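You operate a simulated robot arm through the tools that you are given. There is no shell and no other tool. Be economical: measure what you need, move in short steps, check, and stop when the job is done.

You are at the controls of a simulated robot arm. One attempt, no reset.

Task
Close up the pump block: two latches were left free, so find and lock them.
Fine: then the yellow pin in and the small grey door shut.

It is judged by the outcome, as a careful person would: the job done as asked, and still so three seconds after it is handed in. It fails if anything else is knocked over, pushed out of place, dropped, spilled or broken.

Robot
A 7-joint arm with a two-finger parallel gripper, hanging from a carriage that runs on a rail from [13.3, 52.5] to [-42.8, -168.5] (x, y) and turns from -304 to 384 degrees about z. Base frame: it is fixed where the carriage stands at the start and does not move with it; the origin is on the floor, on the carriage's upright axis, x ahead of it, y to its left, z up; the surface under the hand at the start is at about z = 98. Lengths are in cm, angles in degrees, forces in N, time in s.
With the tool pointing down near the work surface it reaches from about 10 to 62 cm from the robot's upright axis, wherever it stands. Its first joint turns from -166.0 to 166.0 degrees. Places, roughly: black latch five [40, -10, 100]; black latch two [40, -10, 100]; fuel filter latch [60, -30, 120]; green pad latch [50, -50, 100]; long lock bar [40, 10, 100]; oil filter latch [30, -20, 110]; orange pad latch [30, -50, 100]; short clamp bar [60, -10, 120]; small grey door [10, -10, 90]; white latch [70, 10, 120]; yellow pin [30, 30, 100]. Payload 3.91 kg.
The tool frame sits at the grasp point between the pads (the TCP): z along the fingers, y along the line on which they close. The tips reach 3 cm beyond it. Largest opening 11 cm; finger width 2, thickness 1; the body of the gripper, 4.8 by 11.2 cm, starts 5.5 cm behind the TCP.
Orientation is told as [roll, pitch, yaw] about the base's x, y, z axes, in that order, counted from this pose: with the fingers straight down and closing along the base's y, the tool's x points along the base's -x, its y along +y and its z along -z.

Tools
- The arm moves only by the tool move_arm. Its argument "moves" is a list of rows, each a list of 3 entries, a list of its own where there are three numbers: the shift along the tool's x, y, z in cm, then the turn, a rotation vector about the tool's x, y, z in degrees, then the finger opening in cm, from 0 to 11. In form: [[[x, y, z], [ax, ay, az], fingers], ...]. A call has 1 to 20 rows; each row shifts and turns the commanded pose from where the row before left it, along the tool's axes as they then stand. A row lasts 0.2 s, in which the tool goes at most 5 cm and 8.6 degrees; a call with a longer step from one row to the next is refused whole, and so is a gripper value outside its range. A pose out of reach is approached as far as the arm can. The call stops where the force on the tool passes 40 N (or 10 N more than at its start, if that is more) or the arm is blocked; 0.2 s more then pass. Each finger travels about 10.8 cm/s and halts on what it meets, pressing with about 33 N; the grip force reading is that of the motor and also rises with nothing between the fingers. The clock runs only during rows and for 0.2 s after the last one: add rows that do not move to give the fingers time. The reply holds the time, the measured pose of the TCP, the force on the tool along the base axes, the opening and the grip force, in the units named above and with some noise, with the torque about the TCP (base axes, N m) and any sound that the robot's microphone picked up, and new pictures: "show" is both (left out), scene, wrist or none.
- Cameras (640 x 400 px; columns grow to the right, rows downward): "scene" is now at [27.97, -4.73, 185.56]; the picture's right is [-0.50, -0.86, 0.00], its down [-0.11, 0.07, -0.99] and it looks along [0.86, -0.50, -0.13] (base axes); focal length 214 px, centre (320, 200). "wrist" rides on the gripper at [7.3, 1.7, -10.3] in the tool frame; the picture's right is [-0.23, 0.97, 0.00], its down [-0.76, -0.18, -0.62] and it looks along [-0.61, -0.14, 0.78] (tool axes); focal length 222 px, centre (320, 200). There is no depth. A picture from a camera that has moved, and an enlarged one, comes with that camera's place and axes in the base frame and with its lens.
- raise_lower(by): slides the trunk up (or, below 0, down) by that many cm; the arm and the scene camera ride with it, the base frame stays. It gives what a move gives, with no picture.
- drive_base(legs): drives the robot by 1 to 6 legs, each [ahead, left, turn to the left] in cm, cm and degrees, along the robot's own axes; the way and the turn of a leg run together, so that a leg with both is an arc; at most 150 cm and 180 degrees a leg. The arm and the cameras ride along, it lands a little off, and it stops where it bumps. It keeps to its track: a leg is cut to what the track allows. It gives what a move gives, and a new picture of the scene camera.
- aim_head(pan, tilt): turns the head with the scene camera to pan (to the left, within 155 degrees either way) and tilt (down, from -29 to 69), counted from straight ahead of the robot. It gives what a move gives, and a new picture of the scene camera.
- close_up(camera, box): a new picture of the part [left, top, right, bottom] of that camera's present view, enlarged. The clock stands still meanwhile.
- hand_in(): hands the job in; it is judged then, once.

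Go step by step. Nothing tells you exact positions but the pictures and the camera data: compare them with the known pose of the tool, close in by small moves and look again before you grip or let go. The budget is 120 turns and 260 pictures, counting those below and the enlarged ones. Unless the task says otherwise, let go and move clear before handing in.

The tools are called after ">>>" as name(argument=value, ...) on one line, values as JSON. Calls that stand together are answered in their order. move_arm: Moves the arm, as the interface text tells. Its arguments: {"type":"object","properties":{"moves":{"type":"array"},"show":{"type":"string","enum":["both","scene","wrist","none"]}},"required":["moves"]} The other tools are called the same way: raise_lower (by) slides the trunk up or down; drive_base (legs) drives the base; aim_head (pan, tilt) turns the head that bears the scene camera; close_up (camera, box) takes an enlarged picture of a part of a camera's view; hand_in () hands the job in.

At the start:

```text
time_s: 0.0
tcp_pos: [36.4, -4.2, 161.64]
ee_rot: [0.4, 0.7, 0.2]
wrist_force: [0.6, -0.7, 0.3]
ft_torque: [0.02, 0.01, 0.01]
gripper_width: 11.01
gripper_force: 0.0
trunk travel left (down, up): [-47.5, 10.5]
robot x, y, heading: [-0.32, 0.05, 0.2]
head pan, tilt: [-55.8, 68.8]
```

scene: 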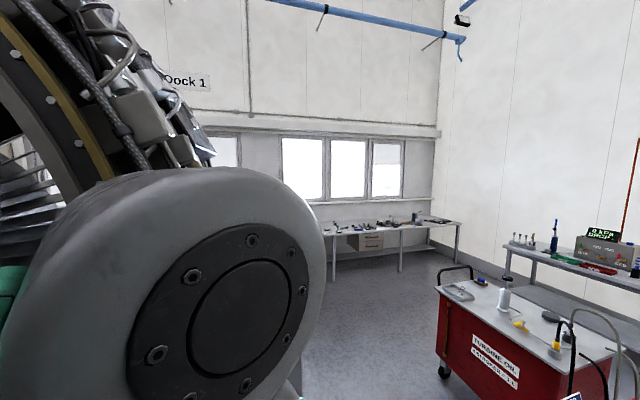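
wrist: 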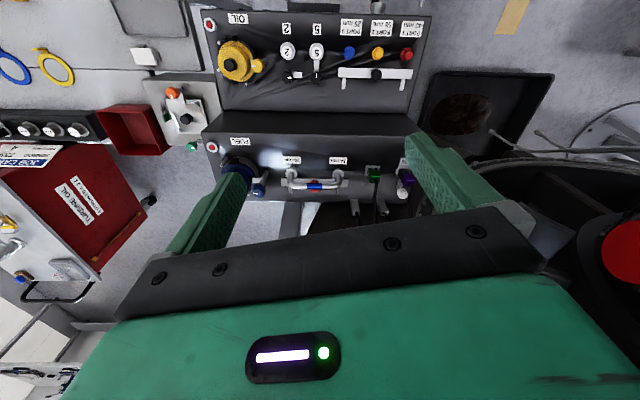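

The wrist view shows a pump block below with several latches. I'll look closer at it and turn the head toward the work.

>>> close_up(camera="wrist", box=[190, 0, 440, 130])

>>> close_up(camera="wrist", box=[190, 120, 440, 250])

>>> aim_head(pan=-10, tilt=60)

```text
2.56 times, centred on (315, 65) of wrist
camera zoom: at [29.3, -2.56, 172.21], right [0.22, 0.97, 0.0], down [0.77, -0.18, 0.61], along [0.6, -0.13, -0.79], focal length 569 px, centre (333, 546)
```

zoom: 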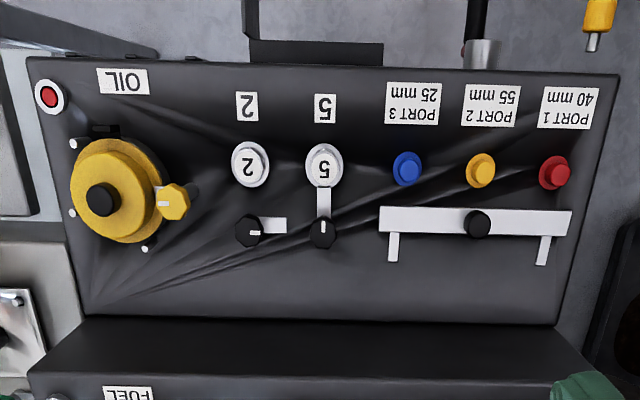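

```text
2.56 times, centred on (315, 185) of wrist
camera zoom: at [29.3, -2.56, 172.21], right [0.22, 0.97, 0.0], down [0.77, -0.18, 0.61], along [0.6, -0.13, -0.79], focal length 569 px, centre (333, 238)
```

zoom: 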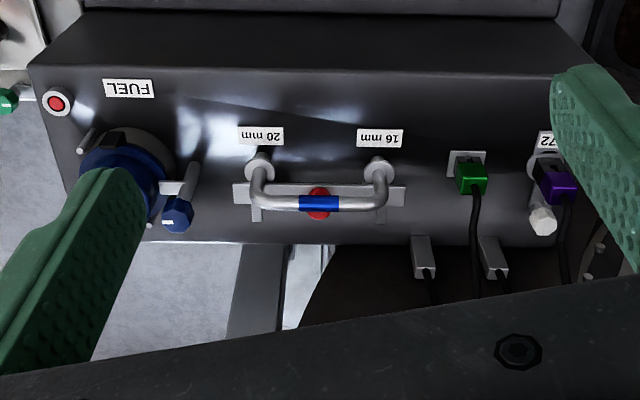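

```text
time_s: 1.1
tcp_pos: [36.3, -4.2, 161.45]
ee_rot: [0.4, 0.6, 0.1]
wrist_force: [-0.6, 0.3, 0.3]
ft_torque: [0.01, -0.03, 0.01]
gripper_width: 11.02
gripper_force: 0.1
trunk travel left (down, up): [-47.5, 10.5]
robot x, y, heading: [-0.14, 0.11, 0.0]
head pan, tilt: [-10.0, 60.0]
camera scene: at [27.12, -1.41, 178.39], right [-0.18, -0.98, 0.0], down [-0.8, 0.15, -0.58], along [0.57, -0.11, -0.81], focal length 214 px, centre (320, 200)
```

scene: 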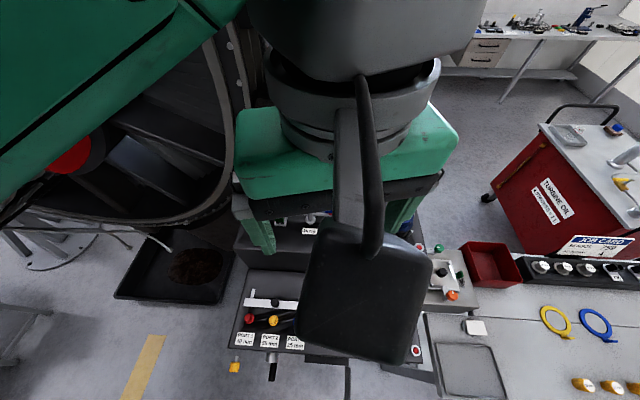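

The labels are readable once the picture is flipped. Latch "two" points sideways while "five" points to its cap, so two looks free. I'll look at the other latches.

>>> close_up(camera="wrist", box=[130, 70, 220, 160])

>>> close_up(camera="wrist", box=[210, 30, 290, 90])

>>> close_up(camera="scene", box=[220, 200, 520, 390])

>>> move_arm(moves=[[[0, 4, 0], [0, 0, 0], 11], [[0, 4, 0], [0, 0, 0], 11], [[2, 4, -2], [0, 0, 0], 11], [[3, 0, -2], [0, 0, 0], 11], [[3, 0, 0], [0, 0, 0], 11]], show="wrist")

```text
4.44 times, centred on (175, 115) of wrist
camera zoom: at [29.29, -2.58, 172.16], right [0.22, 0.97, 0.01], down [0.77, -0.18, 0.61], along [0.6, -0.13, -0.79], focal length 987 px, centre (964, 578)
```

zoom: 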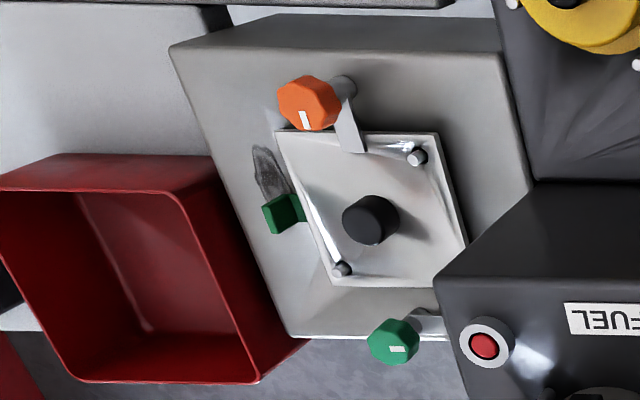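

```text
6.67 times, centred on (250, 60) of wrist
camera zoom: at [29.29, -2.58, 172.16], right [0.22, 0.97, 0.01], down [0.77, -0.18, 0.61], along [0.6, -0.13, -0.79], focal length 1481 px, centre (787, 1133)
```

zoom: 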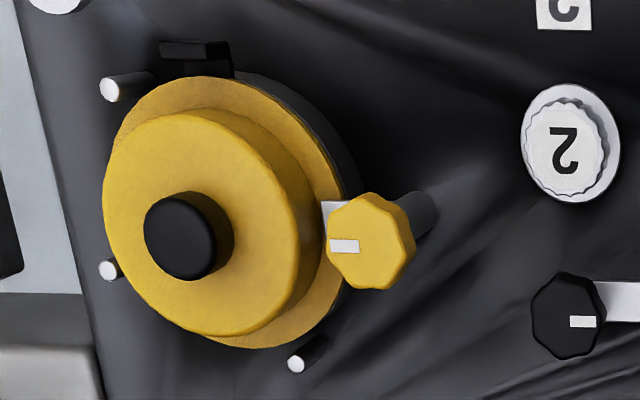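

```text
2.11 times, centred on (370, 295) of scene
camera zoom: at [27.12, -1.41, 178.39], right [-0.18, -0.98, 0.0], down [-0.8, 0.15, -0.58], along [0.57, -0.11, -0.81], focal length 452 px, centre (215, 0)
```

zoom: 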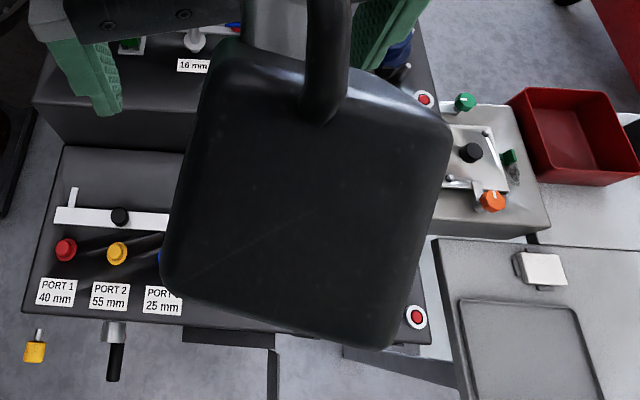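

```text
time_s: 2.1
tcp_pos: [33.7, 7.89, 164.03]
ee_rot: [0.0, 0.8, 1.4]
wrist_force: [0.0, 0.9, 0.8]
ft_torque: [0.01, 0.02, -0.02]
gripper_width: 11.01
gripper_force: 0.0
trunk travel left (down, up): [-47.5, 10.5]
robot x, y, heading: [-0.33, 0.12, -0.3]
head pan, tilt: [-10.0, 60.0]
stopped in row 4: the force on the tool passed its limit at 100 N (the readings are from after the stop); the commanded pose is now the measured one
camera wrist: at [26.56, 9.53, 174.57], right [0.2, 0.98, 0.0], down [0.77, -0.16, 0.61], along [0.6, -0.13, -0.79], focal length 222 px, centre (320, 200)
```

wrist: 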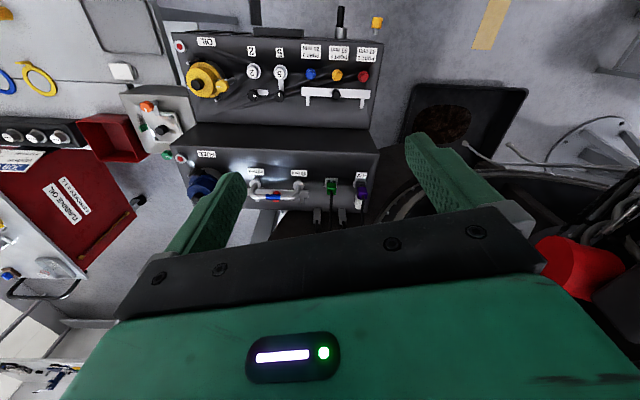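

The hand brushed the engine on the left side, so I'll back off and stay away from it. Then I'll go right along the rail to look at the pads and filter from above.

>>> move_arm(moves=[[[0, -4, 0], [0, 0, 0], 11], [[0, -4, 0], [0, 0, 0], 11], [[0, -4, 0], [0, 0, 0], 11]], show="none")

>>> drive_base(legs=[[-7.6, -30, 0]])

>>> aim_head(pan=35, tilt=55)

>>> move_arm(moves=[[[0, 0, 0], [0, 0, 0], 11]], show="wrist")

```text
time_s: 2.9
tcp_pos: [35.52, -3.22, 163.76]
ee_rot: [-1.6, 3.1, 4.7]
wrist_force: [0.2, 1.7, -0.6]
ft_torque: [-0.02, 0.0, 0.05]
gripper_width: 11.01
gripper_force: 0.1
trunk travel left (down, up): [-47.5, 10.5]
robot x, y, heading: [0.2, -0.33, 0.2]
head pan, tilt: [-10.0, 60.0]
```

```text
time_s: 5.0
tcp_pos: [27.63, -33.51, 163.88]
ee_rot: [-1.6, 2.9, 4.3]
wrist_force: [-0.7, -0.4, 0.0]
ft_torque: [0.01, 0.01, 0.05]
gripper_width: 10.98
gripper_force: 0.1
trunk travel left (down, up): [-47.5, 10.5]
robot x, y, heading: [-7.78, -30.23, -0.2]
head pan, tilt: [-10.0, 60.0]
camera scene: at [16.25, -35.12, 177.4], right [-0.79, -0.62, 0.0], down [-0.55, 0.7, -0.46], along [0.28, -0.36, -0.89], focal length 214 px, centre (320, 200)
```

scene: 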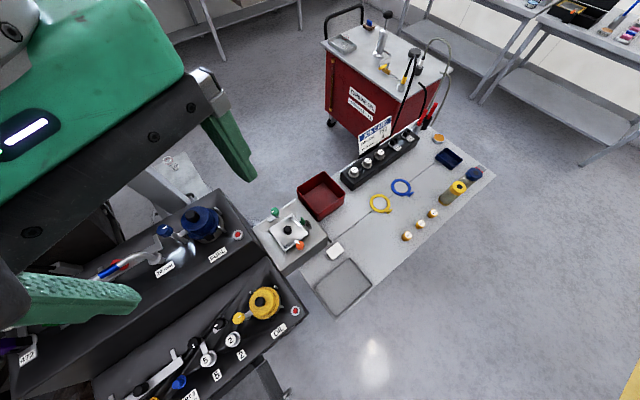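

```text
time_s: 6.1
tcp_pos: [28.07, -33.23, 164.12]
ee_rot: [-2.2, 3.3, 5.0]
wrist_force: [0.1, 1.5, 0.2]
ft_torque: [-0.02, 0.01, 0.04]
gripper_width: 11.01
gripper_force: 0.0
trunk travel left (down, up): [-47.5, 10.5]
robot x, y, heading: [-7.86, -30.3, 0.2]
head pan, tilt: [35.0, 55.0]
camera scene: at [16.82, -35.03, 177.68], right [-0.74, -0.67, 0.0], down [-0.59, 0.64, -0.5], along [0.33, -0.37, -0.87], focal length 214 px, centre (320, 200)
```

scene: 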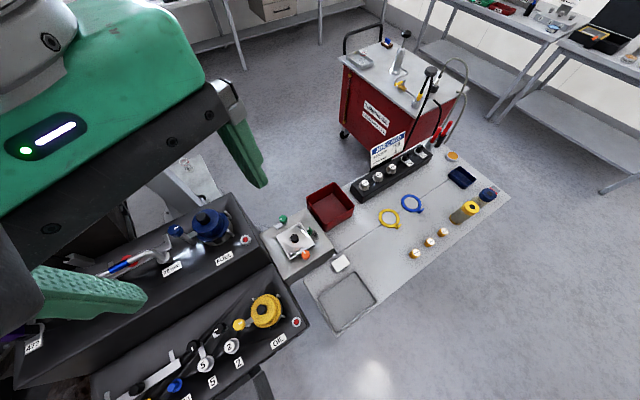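

```text
time_s: 6.5
tcp_pos: [28.03, -33.18, 164.11]
ee_rot: [-2.2, 3.2, 5.0]
wrist_force: [0.9, -0.1, -0.2]
ft_torque: [0.0, 0.02, 0.0]
gripper_width: 11.02
gripper_force: 0.0
trunk travel left (down, up): [-47.5, 10.5]
robot x, y, heading: [-7.82, -30.25, -0.2]
head pan, tilt: [35.0, 55.0]
camera wrist: at [21.31, -31.66, 174.92], right [0.14, 0.99, -0.05], down [0.81, -0.08, 0.59], along [0.57, -0.12, -0.81], focal length 222 px, centre (320, 200)
```

wrist: 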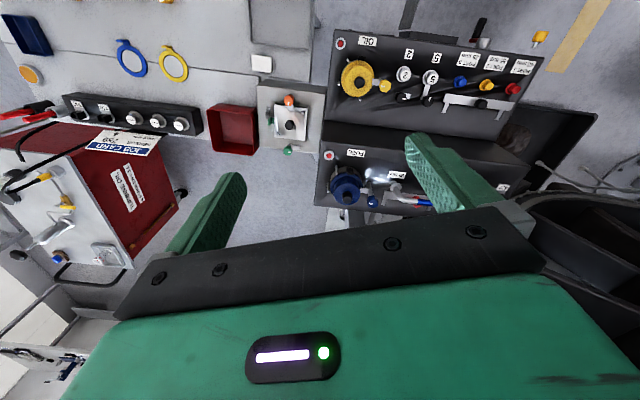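

I'm now to the right of the block. I'll take close-ups of each latch from here.

>>> close_up(camera="wrist", box=[250, 80, 340, 160])

>>> close_up(camera="wrist", box=[320, 140, 440, 220])

>>> close_up(camera="wrist", box=[390, 10, 570, 120])

>>> close_up(camera="scene", box=[60, 190, 320, 390])

>>> aim_head(pan=40, tilt=60)

```text
5.00 times, centred on (295, 120) of wrist
camera zoom: at [21.31, -31.66, 174.92], right [0.14, 0.99, -0.05], down [0.81, -0.08, 0.59], along [0.57, -0.12, -0.81], focal length 1111 px, centre (445, 600)
```

zoom: 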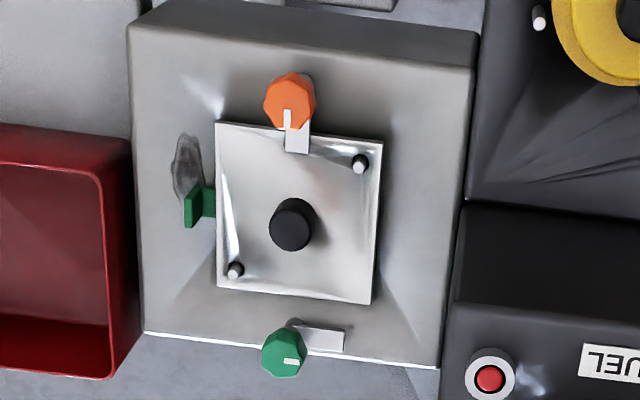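

```text
5.00 times, centred on (380, 180) of wrist
camera zoom: at [21.31, -31.66, 174.92], right [0.14, 0.99, -0.05], down [0.81, -0.08, 0.59], along [0.57, -0.12, -0.81], focal length 1111 px, centre (20, 300)
```

zoom: 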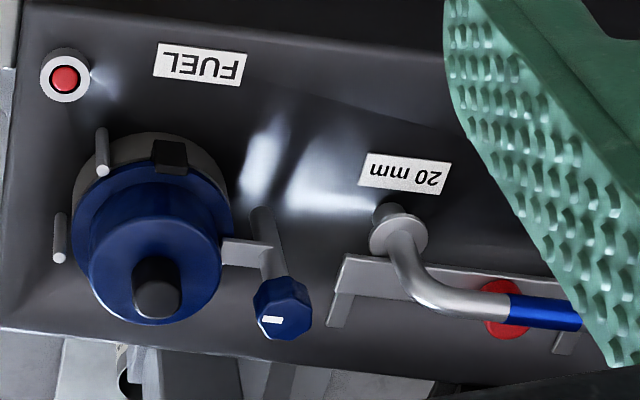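

```text
3.56 times, centred on (480, 65) of wrist
camera zoom: at [21.31, -31.66, 174.92], right [0.14, 0.99, -0.05], down [0.81, -0.08, 0.59], along [0.57, -0.12, -0.81], focal length 790 px, centre (-249, 680)
```

zoom: 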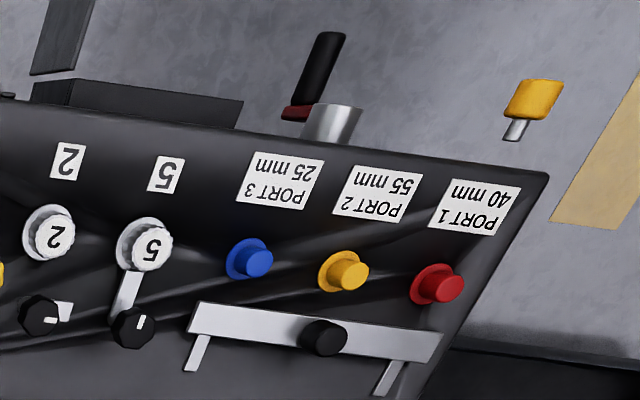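

```text
2.00 times, centred on (190, 290) of scene
camera zoom: at [16.83, -35.03, 177.69], right [-0.74, -0.68, 0.0], down [-0.59, 0.64, -0.5], along [0.34, -0.37, -0.87], focal length 429 px, centre (580, 20)
```

zoom: 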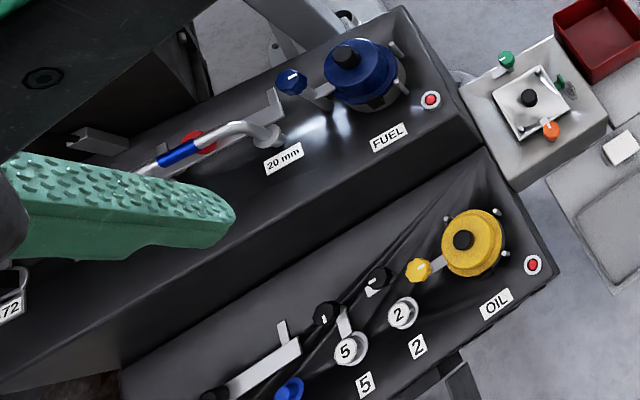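

```text
time_s: 7.1
tcp_pos: [27.94, -33.23, 163.93]
ee_rot: [-2.0, 3.3, 4.9]
wrist_force: [-0.1, 0.6, -0.8]
ft_torque: [-0.02, 0.0, 0.02]
gripper_width: 11.0
gripper_force: 0.1
trunk travel left (down, up): [-47.5, 10.5]
robot x, y, heading: [-7.83, -29.78, 0.2]
head pan, tilt: [40.0, 60.0]
camera scene: at [16.71, -34.97, 177.56], right [-0.74, -0.67, 0.0], down [-0.59, 0.65, -0.48], along [0.32, -0.36, -0.88], focal length 214 px, centre (320, 200)
```

scene: 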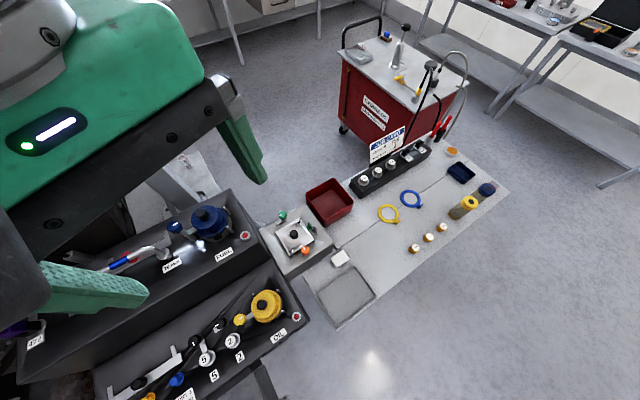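

Latch two (about [38, -13, 103]) and the green pad latch (about [50, -51, 102]) look turned off their parts; the orange one and five lie on theirs. I'll bring the wrist camera nearer the pads for a proper look.

>>> move_arm(moves=[[[-1, -2.1, 4.2], [-1, -1.6, 2.5], 8], [[-1, -2.1, 4.2], [-1, -1.6, 2.5], 8], [[-1, -2.1, 4.2], [0, 0, 0], 8], [[-1, -2.1, 4.2], [0, 0, 0], 8], [[-1, -2.1, 4.2], [0, 0, 0], 8], [[-1, -2.1, 4.2], [0, 0, 0], 8], [[-1, -2.1, 4.2], [0, 0, 0], 8], [[-1, -2.1, 4.2], [0, 0, 0], 8]])

```text
time_s: 8.9
tcp_pos: [35.66, -50.42, 130.31]
ee_rot: [0.3, -0.3, -0.7]
wrist_force: [1.4, 0.2, 0.2]
ft_torque: [-0.01, 0.02, 0.04]
gripper_width: 8.01
gripper_force: 0.0
trunk travel left (down, up): [-47.5, 10.5]
robot x, y, heading: [-7.85, -30.24, 0.1]
head pan, tilt: [40.0, 60.0]
camera scene: at [17.46, -25.83, 177.72], right [0.64, -0.77, 0.0], down [-0.66, -0.56, -0.5], along [0.38, 0.32, -0.87], focal length 214 px, centre (320, 200)
camera wrist: at [28.41, -48.55, 140.72], right [0.24, 0.97, 0.01], down [0.76, -0.19, 0.63], along [0.61, -0.14, -0.78], focal length 222 px, centre (320, 200)
```

scene: 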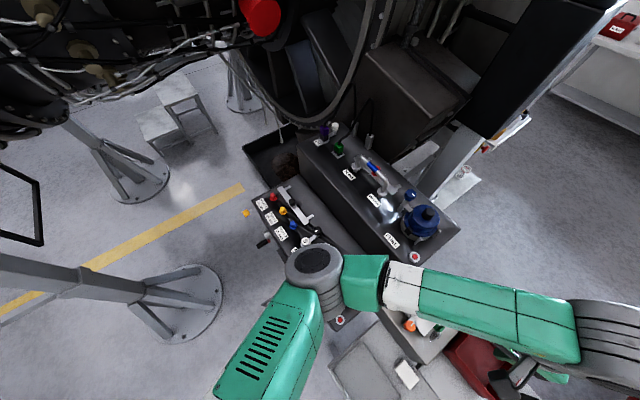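
wrist: 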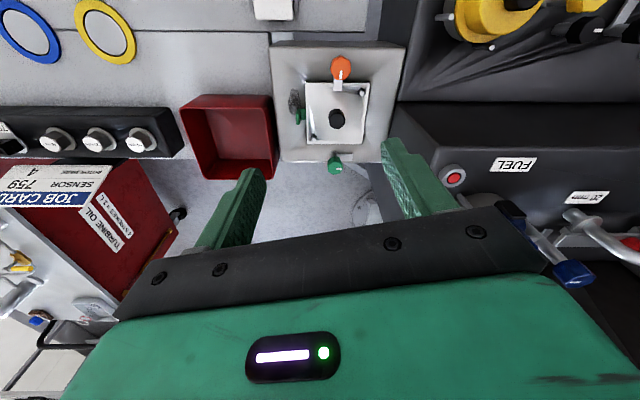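

The head has swung to where I aimed it and now sees the block well. I'll take close-ups.

>>> close_up(camera="scene", box=[230, 110, 390, 210])

>>> close_up(camera="scene", box=[240, 180, 340, 250])

>>> close_up(camera="scene", box=[340, 150, 460, 260])

>>> close_up(camera="wrist", box=[265, 30, 415, 190])

```text
4.00 times, centred on (310, 160) of scene
camera zoom: at [17.46, -25.83, 177.72], right [0.64, -0.77, 0.0], down [-0.66, -0.56, -0.5], along [0.38, 0.32, -0.87], focal length 858 px, centre (360, 360)
```

zoom: 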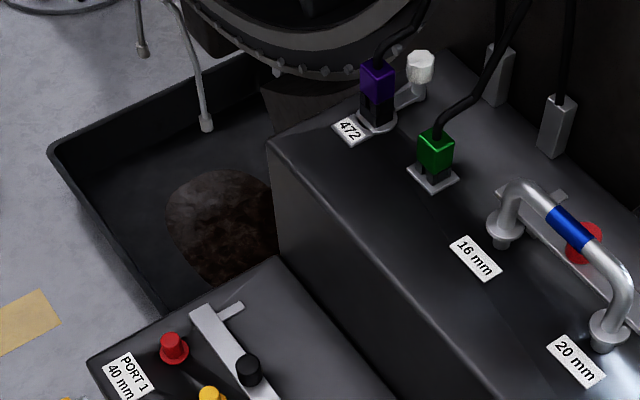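

```text
5.71 times, centred on (290, 215) of scene
camera zoom: at [17.46, -25.83, 177.72], right [0.64, -0.77, 0.0], down [-0.66, -0.56, -0.5], along [0.38, 0.32, -0.87], focal length 1226 px, centre (491, 114)
```

zoom: 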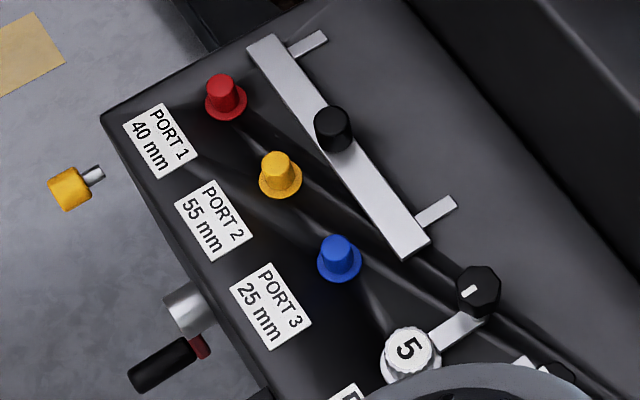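

```text
3.64 times, centred on (400, 205) of scene
camera zoom: at [17.46, -25.83, 177.72], right [0.64, -0.77, 0.0], down [-0.66, -0.56, -0.5], along [0.38, 0.32, -0.87], focal length 780 px, centre (29, 182)
```

zoom: 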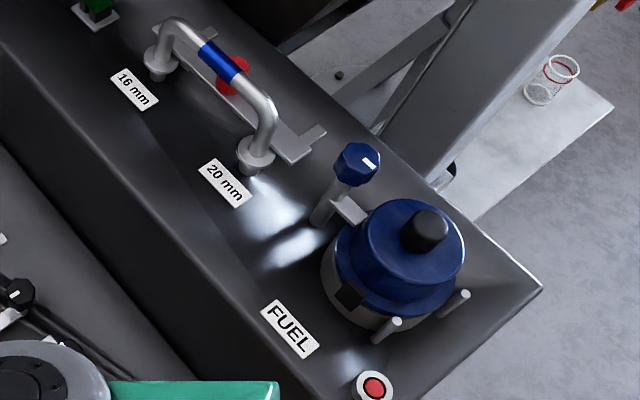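

```text
2.50 times, centred on (340, 110) of wrist
camera zoom: at [28.41, -48.55, 140.72], right [0.24, 0.97, 0.01], down [0.76, -0.19, 0.63], along [0.61, -0.14, -0.78], focal length 555 px, centre (270, 425)
```

zoom: 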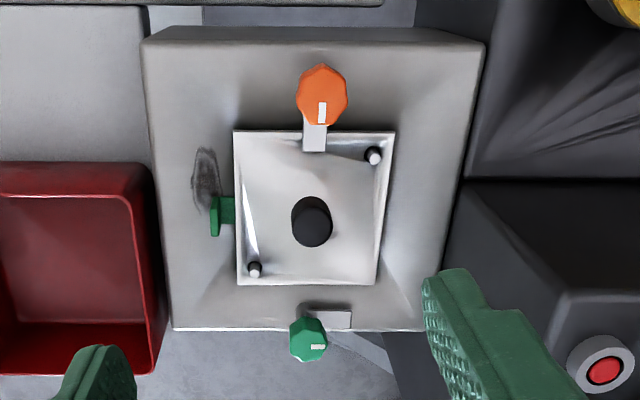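

The white, fuel, oil, orange and five latches all sit on their parts, so the free ones are two and green. The green knob is at the edge of reach, so I'll shift to the nearest rail point and then hover over it.

>>> drive_base(legs=[[-1.5, -5.8, 0]])

>>> move_arm(moves=[[[-3.3, 1.2, 2], [0, 0, 8.5], 8], [[-3.3, 0.6, 2], [0, 0, 8.5], 8], [[-3.3, 0.2, 2], [0, 0, 8.5], 8], [[0, 0, 0], [0, 0, 8.5], 8], [[0, 0, 0], [0, 0, 0], 8]], show="wrist")

```text
time_s: 9.9
tcp_pos: [34.29, -56.02, 130.19]
ee_rot: [0.3, -0.3, -0.6]
wrist_force: [-0.9, 0.2, -0.3]
ft_torque: [0.0, 0.03, -0.02]
gripper_width: 8.01
gripper_force: 0.0
trunk travel left (down, up): [-47.5, 10.5]
robot x, y, heading: [-8.99, -36.24, -0.1]
head pan, tilt: [40.0, 60.0]
camera scene: at [15.99, -31.58, 177.71], right [0.64, -0.77, 0.0], down [-0.66, -0.56, -0.5], along [0.38, 0.32, -0.87], focal length 214 px, centre (320, 200)
```

scene: 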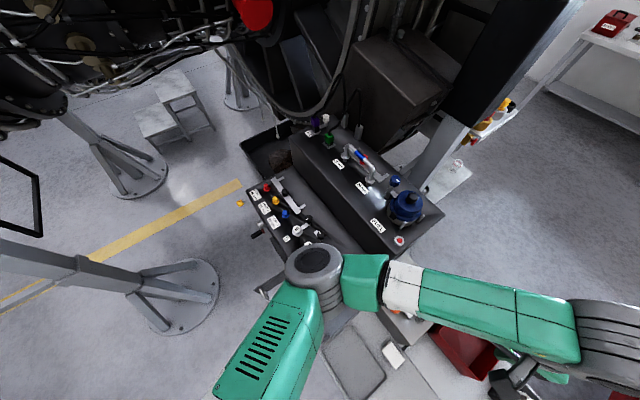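

```text
time_s: 11.1
tcp_pos: [44.05, -55.59, 124.38]
ee_rot: [0.4, -0.2, -34.8]
wrist_force: [-0.2, 0.5, 0.5]
ft_torque: [0.0, 0.02, 0.0]
gripper_width: 8.03
gripper_force: 0.0
trunk travel left (down, up): [-47.5, 10.5]
robot x, y, heading: [-9.21, -36.26, -0.1]
head pan, tilt: [40.0, 60.0]
camera wrist: at [39.04, -50.08, 134.84], right [0.74, 0.67, 0.01], down [0.52, -0.58, 0.62], along [0.42, -0.46, -0.78], focal length 222 px, centre (320, 200)
```

wrist: 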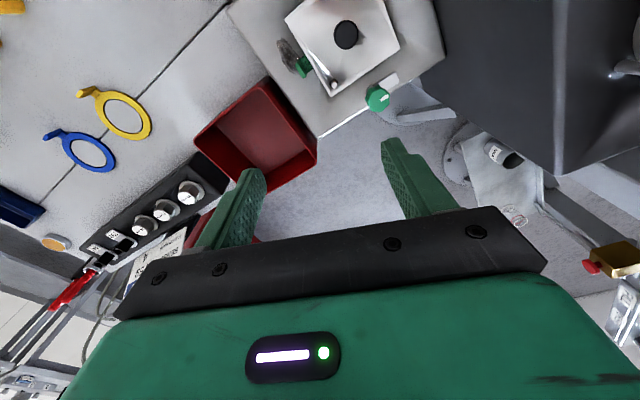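

The knob's place agrees between views: [50.4, -50.7, 102]. I'll move above it and look again.

>>> move_arm(moves=[[[-0.6, 1.9, 3], [0, 0, 0], 8], [[-0.6, 1.9, 3], [0, 0, 0], 8], [[-0.6, 1.9, 3], [0, 0, 0], 8], [[-0.6, 1.9, 3], [0, 0, 0], 8], [[0, 0, 0], [0, 0, 0], 8]], show="wrist")

```text
time_s: 12.3
tcp_pos: [50.43, -50.6, 112.45]
ee_rot: [0.4, -0.1, -34.6]
wrist_force: [0.2, -0.3, 0.2]
ft_torque: [0.03, -0.05, 0.01]
gripper_width: 8.04
gripper_force: 0.0
trunk travel left (down, up): [-47.5, 10.5]
robot x, y, heading: [-9.24, -35.62, 0.1]
head pan, tilt: [40.0, 60.0]
camera wrist: at [45.47, -45.07, 122.94], right [0.74, 0.67, 0.01], down [0.52, -0.58, 0.62], along [0.42, -0.46, -0.78], focal length 222 px, centre (320, 200)
```

wrist: 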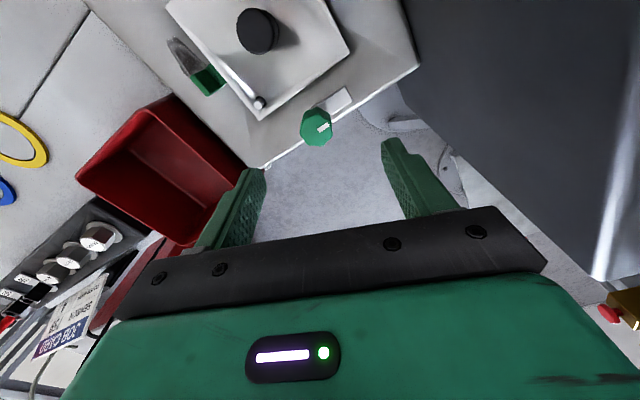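

>>> close_up(camera="wrist", box=[270, 70, 380, 160])

>>> move_arm(moves=[[[-0.1, -0.2, 3], [0, 0, 0], 8], [[0, 0, 2.5], [0, 0, 0], 7], [[0, 0, 0], [0, 0, 0], 7]], show="wrist")

```text
4.44 times, centred on (325, 115) of wrist
camera zoom: at [45.47, -45.07, 122.94], right [0.74, 0.67, 0.01], down [0.52, -0.58, 0.62], along [0.42, -0.46, -0.78], focal length 987 px, centre (298, 578)
```

zoom: 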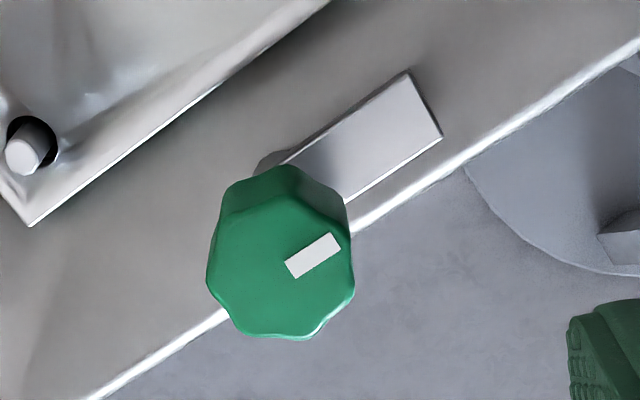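

```text
time_s: 13.1
tcp_pos: [50.42, -50.89, 106.8]
ee_rot: [0.5, -0.1, -34.6]
wrist_force: [1.3, 0.3, 0.8]
ft_torque: [0.01, 0.01, -0.05]
gripper_width: 6.99
gripper_force: 0.1
trunk travel left (down, up): [-47.5, 10.5]
robot x, y, heading: [-9.04, -35.94, 0.2]
head pan, tilt: [40.0, 60.0]
camera wrist: at [45.53, -45.29, 117.36], right [0.74, 0.67, 0.01], down [0.52, -0.58, 0.62], along [0.42, -0.46, -0.78], focal length 222 px, centre (320, 200)
```

wrist: 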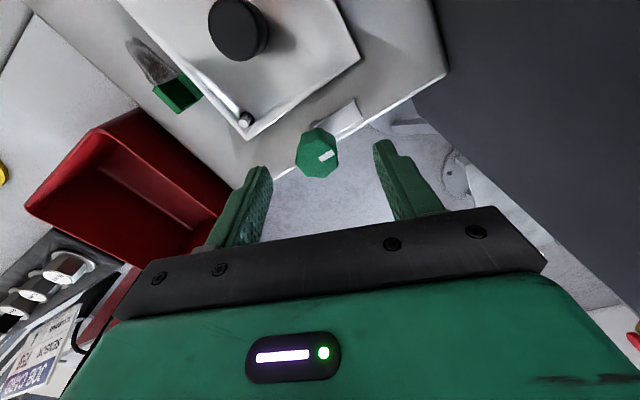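

Centred on the knob; I lower so the tips straddle it above the tab, then close gently.

>>> move_arm(moves=[[[-0.2, -0.1, 1.6], [0, 0, 0], 6], [[0, 0, 1.5], [0, 0, 0], 6], [[0, 0, 0], [0, 0, 0], 2.6], [[0, 0, 0], [0, 0, 0], 2.6]], show="wrist")

```text
time_s: 14.1
tcp_pos: [50.59, -51.02, 103.61]
ee_rot: [0.4, 0.0, -34.6]
wrist_force: [4.0, 1.9, -5.4]
ft_torque: [-0.3, 0.44, 0.03]
gripper_width: 2.83
gripper_force: 45.0
trunk travel left (down, up): [-47.5, 10.5]
robot x, y, heading: [-8.94, -35.55, 0.4]
head pan, tilt: [40.0, 60.0]
camera wrist: at [45.56, -45.45, 114.27], right [0.74, 0.67, 0.01], down [0.52, -0.58, 0.62], along [0.42, -0.46, -0.78], focal length 222 px, centre (320, 200)
```

wrist: 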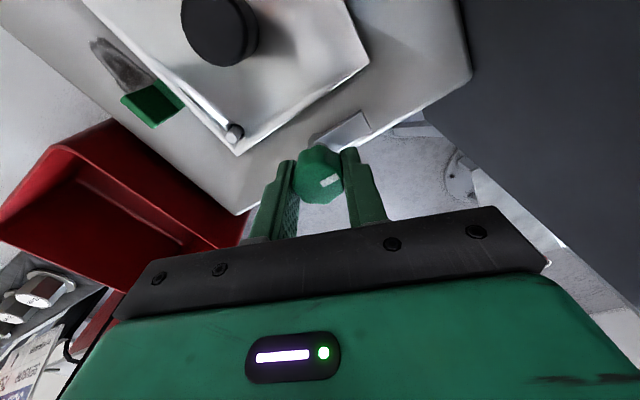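

The knob is held at 2.8 cm. I turn it counter-clockwise seen from above, toward the plate.

>>> move_arm(moves=[[[0, 0, 0], [0, 0, -8], 2.4], [[0, 0, 0], [0, 0, -8], 2.4], [[0, 0, 0], [0, 0, -8], 2.4], [[0, 0, 0], [0, 0, -8], 2.4], [[0, 0, 0], [0, 0, -8], 2.4]], show="wrist")

```text
time_s: 15.3
tcp_pos: [50.64, -50.76, 103.75]
ee_rot: [0.4, -0.3, 5.5]
wrist_force: [4.6, 15.2, -3.5]
ft_torque: [-0.63, 0.68, -0.04]
gripper_width: 2.79
gripper_force: 45.1
trunk travel left (down, up): [-47.5, 10.5]
robot x, y, heading: [-9.32, -35.94, -0.1]
head pan, tilt: [40.0, 60.0]
camera wrist: at [43.19, -49.75, 114.26], right [0.13, 0.99, 0.01], down [0.77, -0.11, 0.63], along [0.62, -0.08, -0.78], focal length 222 px, centre (320, 200)
```

wrist: 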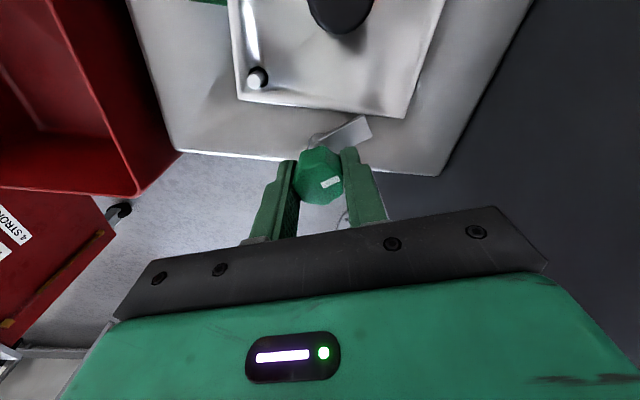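

The tab follows the knob. I continue the turn, easing a little sideways to relieve the side load.

>>> move_arm(moves=[[[0, 0.15, 0], [0, 0, -8], 2.4], [[0, 0, 0], [0, 0, -8], 2.4], [[0, 0, 0], [0, 0, -8], 2.4], [[0, 0, 0], [0, 0, -8], 2.4], [[0, 0, 0], [0, 0, -8], 2.4]], show="wrist")

```text
time_s: 16.5
tcp_pos: [50.5, -50.58, 103.88]
ee_rot: [0.1, -0.6, 45.5]
wrist_force: [-12.6, 20.6, 14.7]
ft_torque: [-0.31, 0.37, -0.09]
gripper_width: 2.82
gripper_force: 44.8
trunk travel left (down, up): [-47.5, 10.5]
robot x, y, heading: [-9.37, -36.2, -0.2]
head pan, tilt: [40.0, 60.0]
camera wrist: at [44.19, -54.53, 114.23], right [-0.54, 0.84, 0.0], down [0.66, 0.41, 0.63], along [0.53, 0.34, -0.78], focal length 222 px, centre (320, 200)
```

wrist: 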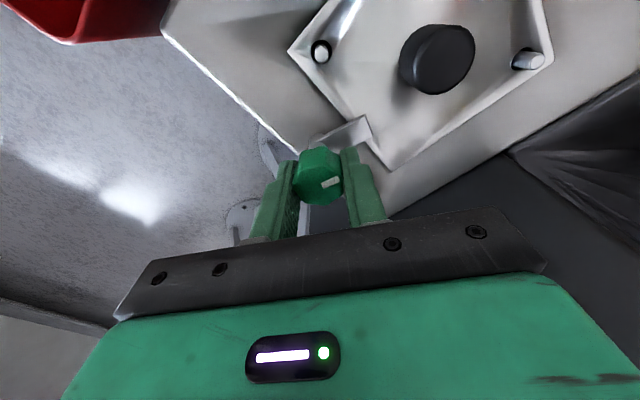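

>>> move_arm(moves=[[[0, 0.2, -0.1], [0, 0, 0], 2.4], [[0, 0, 0], [0, 0, -6], 2.4], [[0, 0, 0], [0, 0, -6], 2.4], [[0, 0, 0], [0, 0, 0], 2.4]], show="wrist")

```text
time_s: 17.5
tcp_pos: [50.41, -50.51, 103.88]
ee_rot: [0.1, -0.5, 57.4]
wrist_force: [13.6, 10.5, -23.6]
ft_torque: [0.53, 0.22, 0.09]
gripper_width: 2.8
gripper_force: 45.3
trunk travel left (down, up): [-47.5, 10.5]
robot x, y, heading: [-9.21, -35.99, 0.0]
head pan, tilt: [40.0, 60.0]
camera wrist: at [45.08, -55.72, 114.25], right [-0.7, 0.72, 0.0], down [0.56, 0.54, 0.63], along [0.45, 0.44, -0.78], focal length 222 px, centre (320, 200)
```

wrist: 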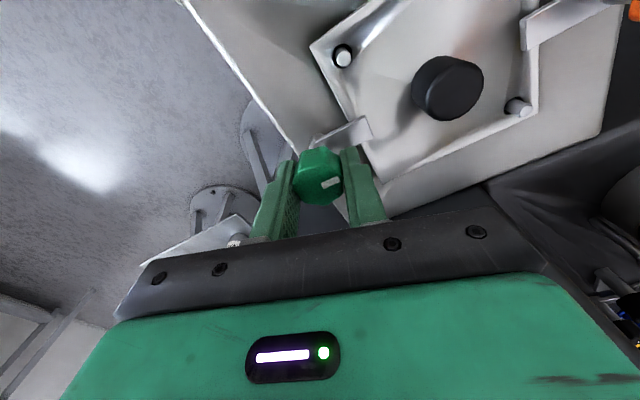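

>>> close_up(camera="wrist", box=[270, 80, 430, 210])

```text
3.08 times, centred on (350, 145) of wrist
camera zoom: at [45.08, -55.72, 114.25], right [-0.7, 0.72, 0.0], down [0.56, 0.54, 0.63], along [0.45, 0.44, -0.78], focal length 684 px, centre (228, 369)
```

zoom: 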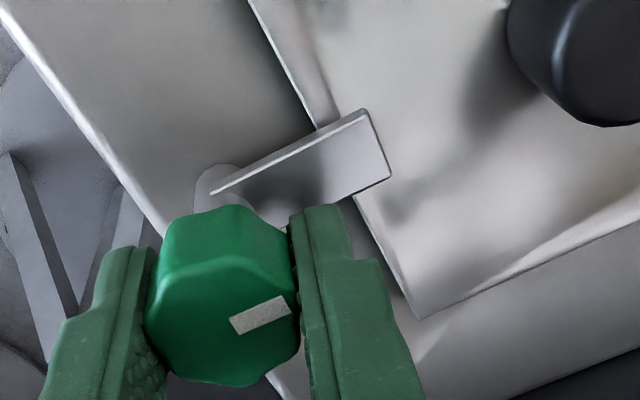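

The tab is now square on the plate edge, like the orange one. I release and rise to check.

>>> move_arm(moves=[[[0, 0, 0], [0, 0, 0], 5], [[0, 0, 0], [0, 0, 0], 5], [[0, 0, -4], [0, 0, 0], 5], [[0, 0, -4], [0, 0, 0], 5], [[4, 0, -4], [0, 0, 0], 5], [[0, 0, 0], [0, 0, 0], 5]], show="wrist")

>>> close_up(camera="wrist", box=[250, 0, 470, 160])

```text
refused: row 5 steps farther than a row can; nothing moved
```

```text
2.50 times, centred on (360, 80) of wrist
camera zoom: at [45.08, -55.72, 114.25], right [-0.7, 0.72, 0.0], down [0.56, 0.54, 0.63], along [0.45, 0.44, -0.78], focal length 555 px, centre (220, 500)
```

zoom: 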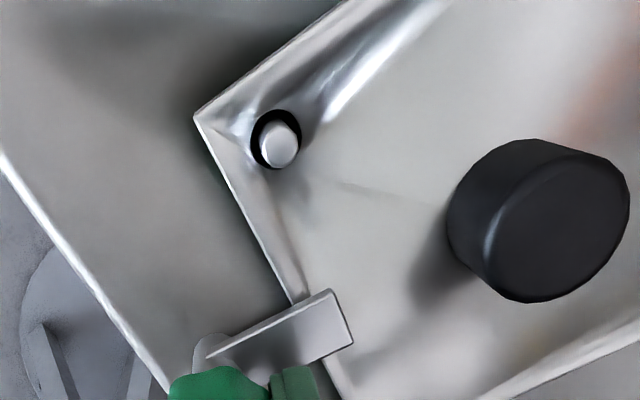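

>>> move_arm(moves=[[[0, 0, 0], [0, 0, 0], 5], [[0, 0, 0], [0, 0, 0], 5], [[0, 0, -4], [0, 0, 0], 5], [[0, 0, -4], [0, 0, 0], 5], [[2, 0, -4], [0, 0, 0], 5], [[0, 0, 0], [0, 0, 0], 5]], show="wrist")

>>> close_up(camera="wrist", box=[250, 0, 470, 160])

```text
time_s: 18.9
tcp_pos: [49.28, -52.51, 115.85]
ee_rot: [-0.2, -0.3, 57.4]
wrist_force: [-0.6, 0.2, 0.2]
ft_torque: [0.0, 0.03, 0.0]
gripper_width: 5.03
gripper_force: 0.1
trunk travel left (down, up): [-47.5, 10.5]
robot x, y, heading: [-9.23, -35.55, 0.1]
head pan, tilt: [40.0, 60.0]
camera wrist: at [43.87, -57.72, 126.38], right [-0.7, 0.72, 0.0], down [0.56, 0.54, 0.63], along [0.45, 0.44, -0.78], focal length 222 px, centre (320, 200)
```

wrist: 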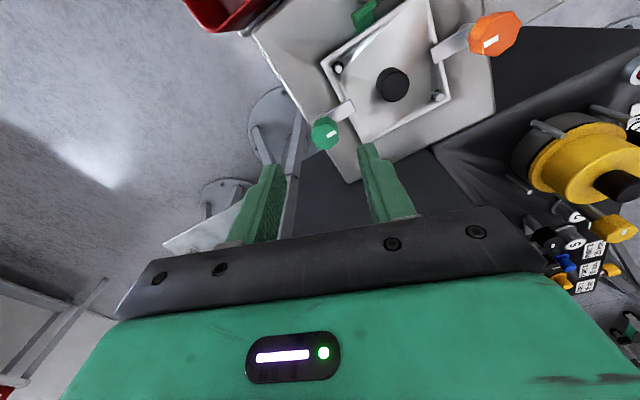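

```text
2.50 times, centred on (360, 80) of wrist
camera zoom: at [43.87, -57.72, 126.38], right [-0.7, 0.72, 0.0], down [0.56, 0.54, 0.63], along [0.45, 0.44, -0.78], focal length 555 px, centre (220, 500)
```

zoom: 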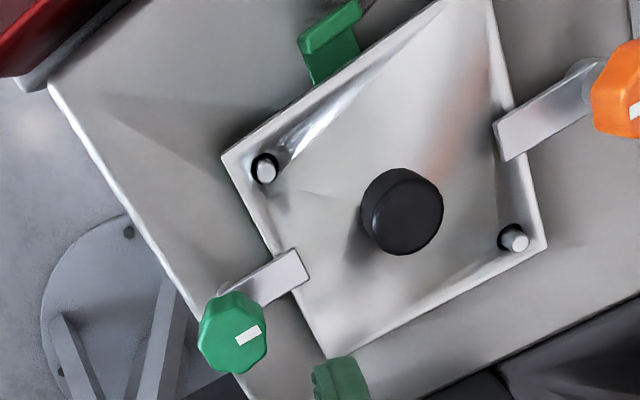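

Green is locked, parallel to the orange one. Next is latch two: I'll lift, turn the hand back, and move along the rail.

>>> move_arm(moves=[[[0, 0, -4.5], [0, 0, 8.4], 6], [[0, 0, -4.5], [0, 0, 8.4], 6], [[0, 0, -4.5], [0, 0, 8.4], 6], [[0, 0, -4.5], [0, 0, 8.4], 6], [[0, 0, 0], [0, 0, 8.4], 6], [[0, 0, 0], [0, 0, 8.4], 6], [[0, 0, 0], [0, 0, 7], 6], [[4, 0, 0], [0, 0, 0], 6], [[4, 0, 0], [0, 0, 0], 6], [[4, 0, 0], [0, 0, 0], 6], [[2, 0, 0], [0, 0, 0], 6]], show="none")

>>> drive_base(legs=[[5.1, 20, 0]])

>>> move_arm(moves=[[[0, 3, 2], [0, 0, 8], 6], [[0, 3, 2], [0, 0, 8], 6], [[0, 3, 2], [0, 0, 8], 6], [[0, 3, 2], [0, 0, 8], 6], [[0, 0, 0], [0, 0, 8], 6]])

```text
time_s: 21.3
tcp_pos: [35.68, -52.57, 133.83]
ee_rot: [0.3, -0.3, -0.1]
wrist_force: [0.1, -0.4, -0.3]
ft_torque: [0.02, 0.02, 0.0]
gripper_width: 6.0
gripper_force: 0.1
out of reach, approached as far as the arm can: row 2
trunk travel left (down, up): [-47.5, 10.5]
robot x, y, heading: [-9.12, -35.99, -0.1]
head pan, tilt: [40.0, 60.0]
```

```text
time_s: 22.9
tcp_pos: [40.87, -32.71, 133.86]
ee_rot: [0.3, -0.2, -0.1]
wrist_force: [-0.3, -0.4, 0.6]
ft_torque: [0.05, 0.01, 0.02]
gripper_width: 5.98
gripper_force: 0.0
trunk travel left (down, up): [-47.5, 10.5]
robot x, y, heading: [-4.39, -16.03, -0.0]
head pan, tilt: [40.0, 60.0]
camera scene: at [21.03, -11.79, 177.71], right [0.64, -0.77, 0.0], down [-0.66, -0.56, -0.5], along [0.38, 0.32, -0.87], focal length 214 px, centre (320, 200)
```

scene: 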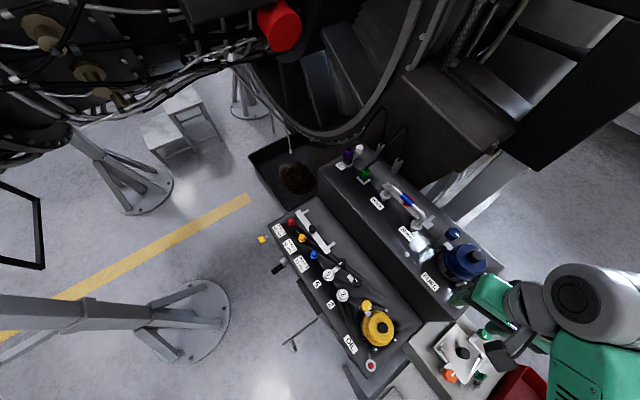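

```text
time_s: 24.1
tcp_pos: [43.31, -21.15, 126.01]
ee_rot: [0.4, -0.1, -40.3]
wrist_force: [1.5, 0.2, -0.4]
ft_torque: [0.01, 0.0, 0.01]
gripper_width: 6.01
gripper_force: 0.0
trunk travel left (down, up): [-47.5, 10.5]
robot x, y, heading: [-4.17, -16.24, -0.3]
head pan, tilt: [40.0, 60.0]
camera scene: at [21.03, -11.79, 177.71], right [0.64, -0.77, 0.0], down [-0.66, -0.56, -0.5], along [0.38, 0.32, -0.87], focal length 214 px, centre (320, 200)
camera wrist: at [38.85, -15.13, 136.49], right [0.8, 0.6, 0.01], down [0.46, -0.63, 0.62], along [0.38, -0.5, -0.78], focal length 222 px, centre (320, 200)
```

scene: 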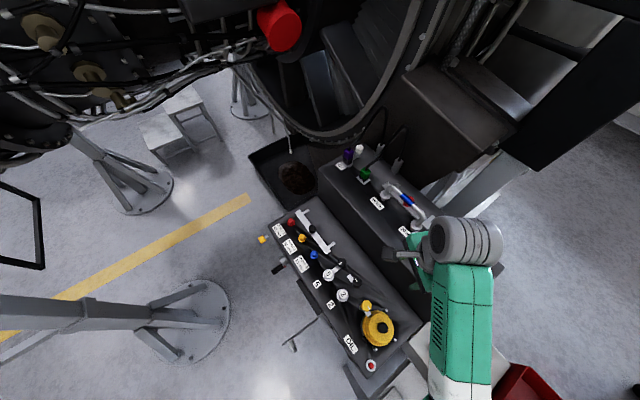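
wrist: 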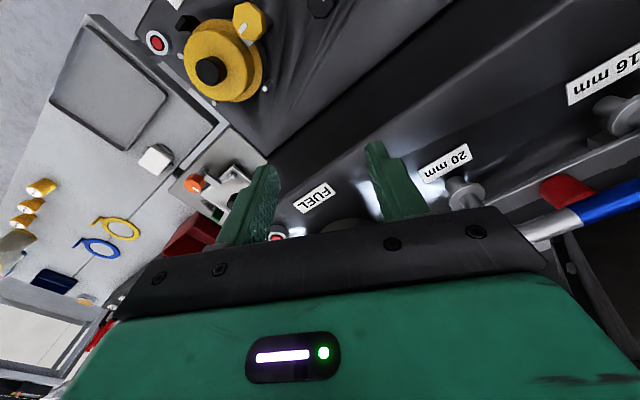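

The head now has a clear view of the block's front. I'll take close-ups there and move the hand over latch two.

>>> close_up(camera="scene", box=[250, 210, 390, 300])

>>> close_up(camera="scene", box=[240, 290, 380, 390])

>>> move_arm(moves=[[[2.4, 0.65, 2], [0, 0, 0], 6], [[2.4, 0.65, 2], [0, 0, 0], 6], [[2.4, 0.65, 2], [0, 0, 0], 6], [[2.2, 0.6, 2], [0, 0, 0], 6], [[0, 0, 0], [0, 0, 0], 6]], show="wrist")

```text
4.44 times, centred on (320, 255) of scene
camera zoom: at [21.03, -11.79, 177.71], right [0.64, -0.77, 0.0], down [-0.66, -0.56, -0.5], along [0.38, 0.32, -0.87], focal length 953 px, centre (320, -44)
```

zoom: 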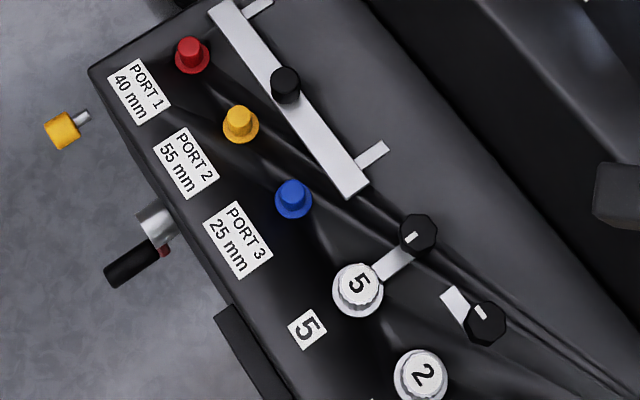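

```text
4.00 times, centred on (310, 340) of scene
camera zoom: at [21.03, -11.79, 177.71], right [0.64, -0.77, 0.0], down [-0.66, -0.56, -0.5], along [0.38, 0.32, -0.87], focal length 858 px, centre (360, -360)
```

zoom: 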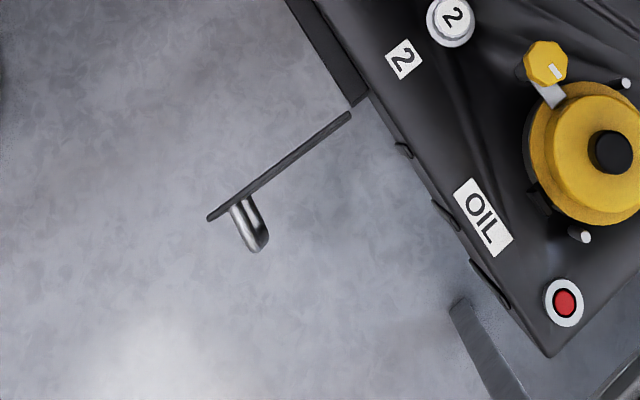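

```text
time_s: 25.3
tcp_pos: [37.82, -13.08, 117.89]
ee_rot: [0.4, -0.1, -40.1]
wrist_force: [0.4, 0.5, 0.9]
ft_torque: [-0.04, 0.0, 0.0]
gripper_width: 6.01
gripper_force: 0.0
trunk travel left (down, up): [-47.5, 10.5]
robot x, y, heading: [-4.09, -15.98, -0.1]
head pan, tilt: [40.0, 60.0]
camera wrist: at [33.35, -7.06, 128.45], right [0.8, 0.6, 0.01], down [0.46, -0.63, 0.62], along [0.38, -0.5, -0.78], focal length 222 px, centre (320, 200)
```

wrist: 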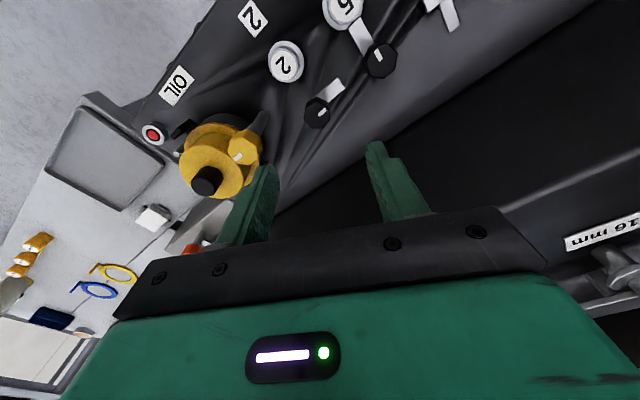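

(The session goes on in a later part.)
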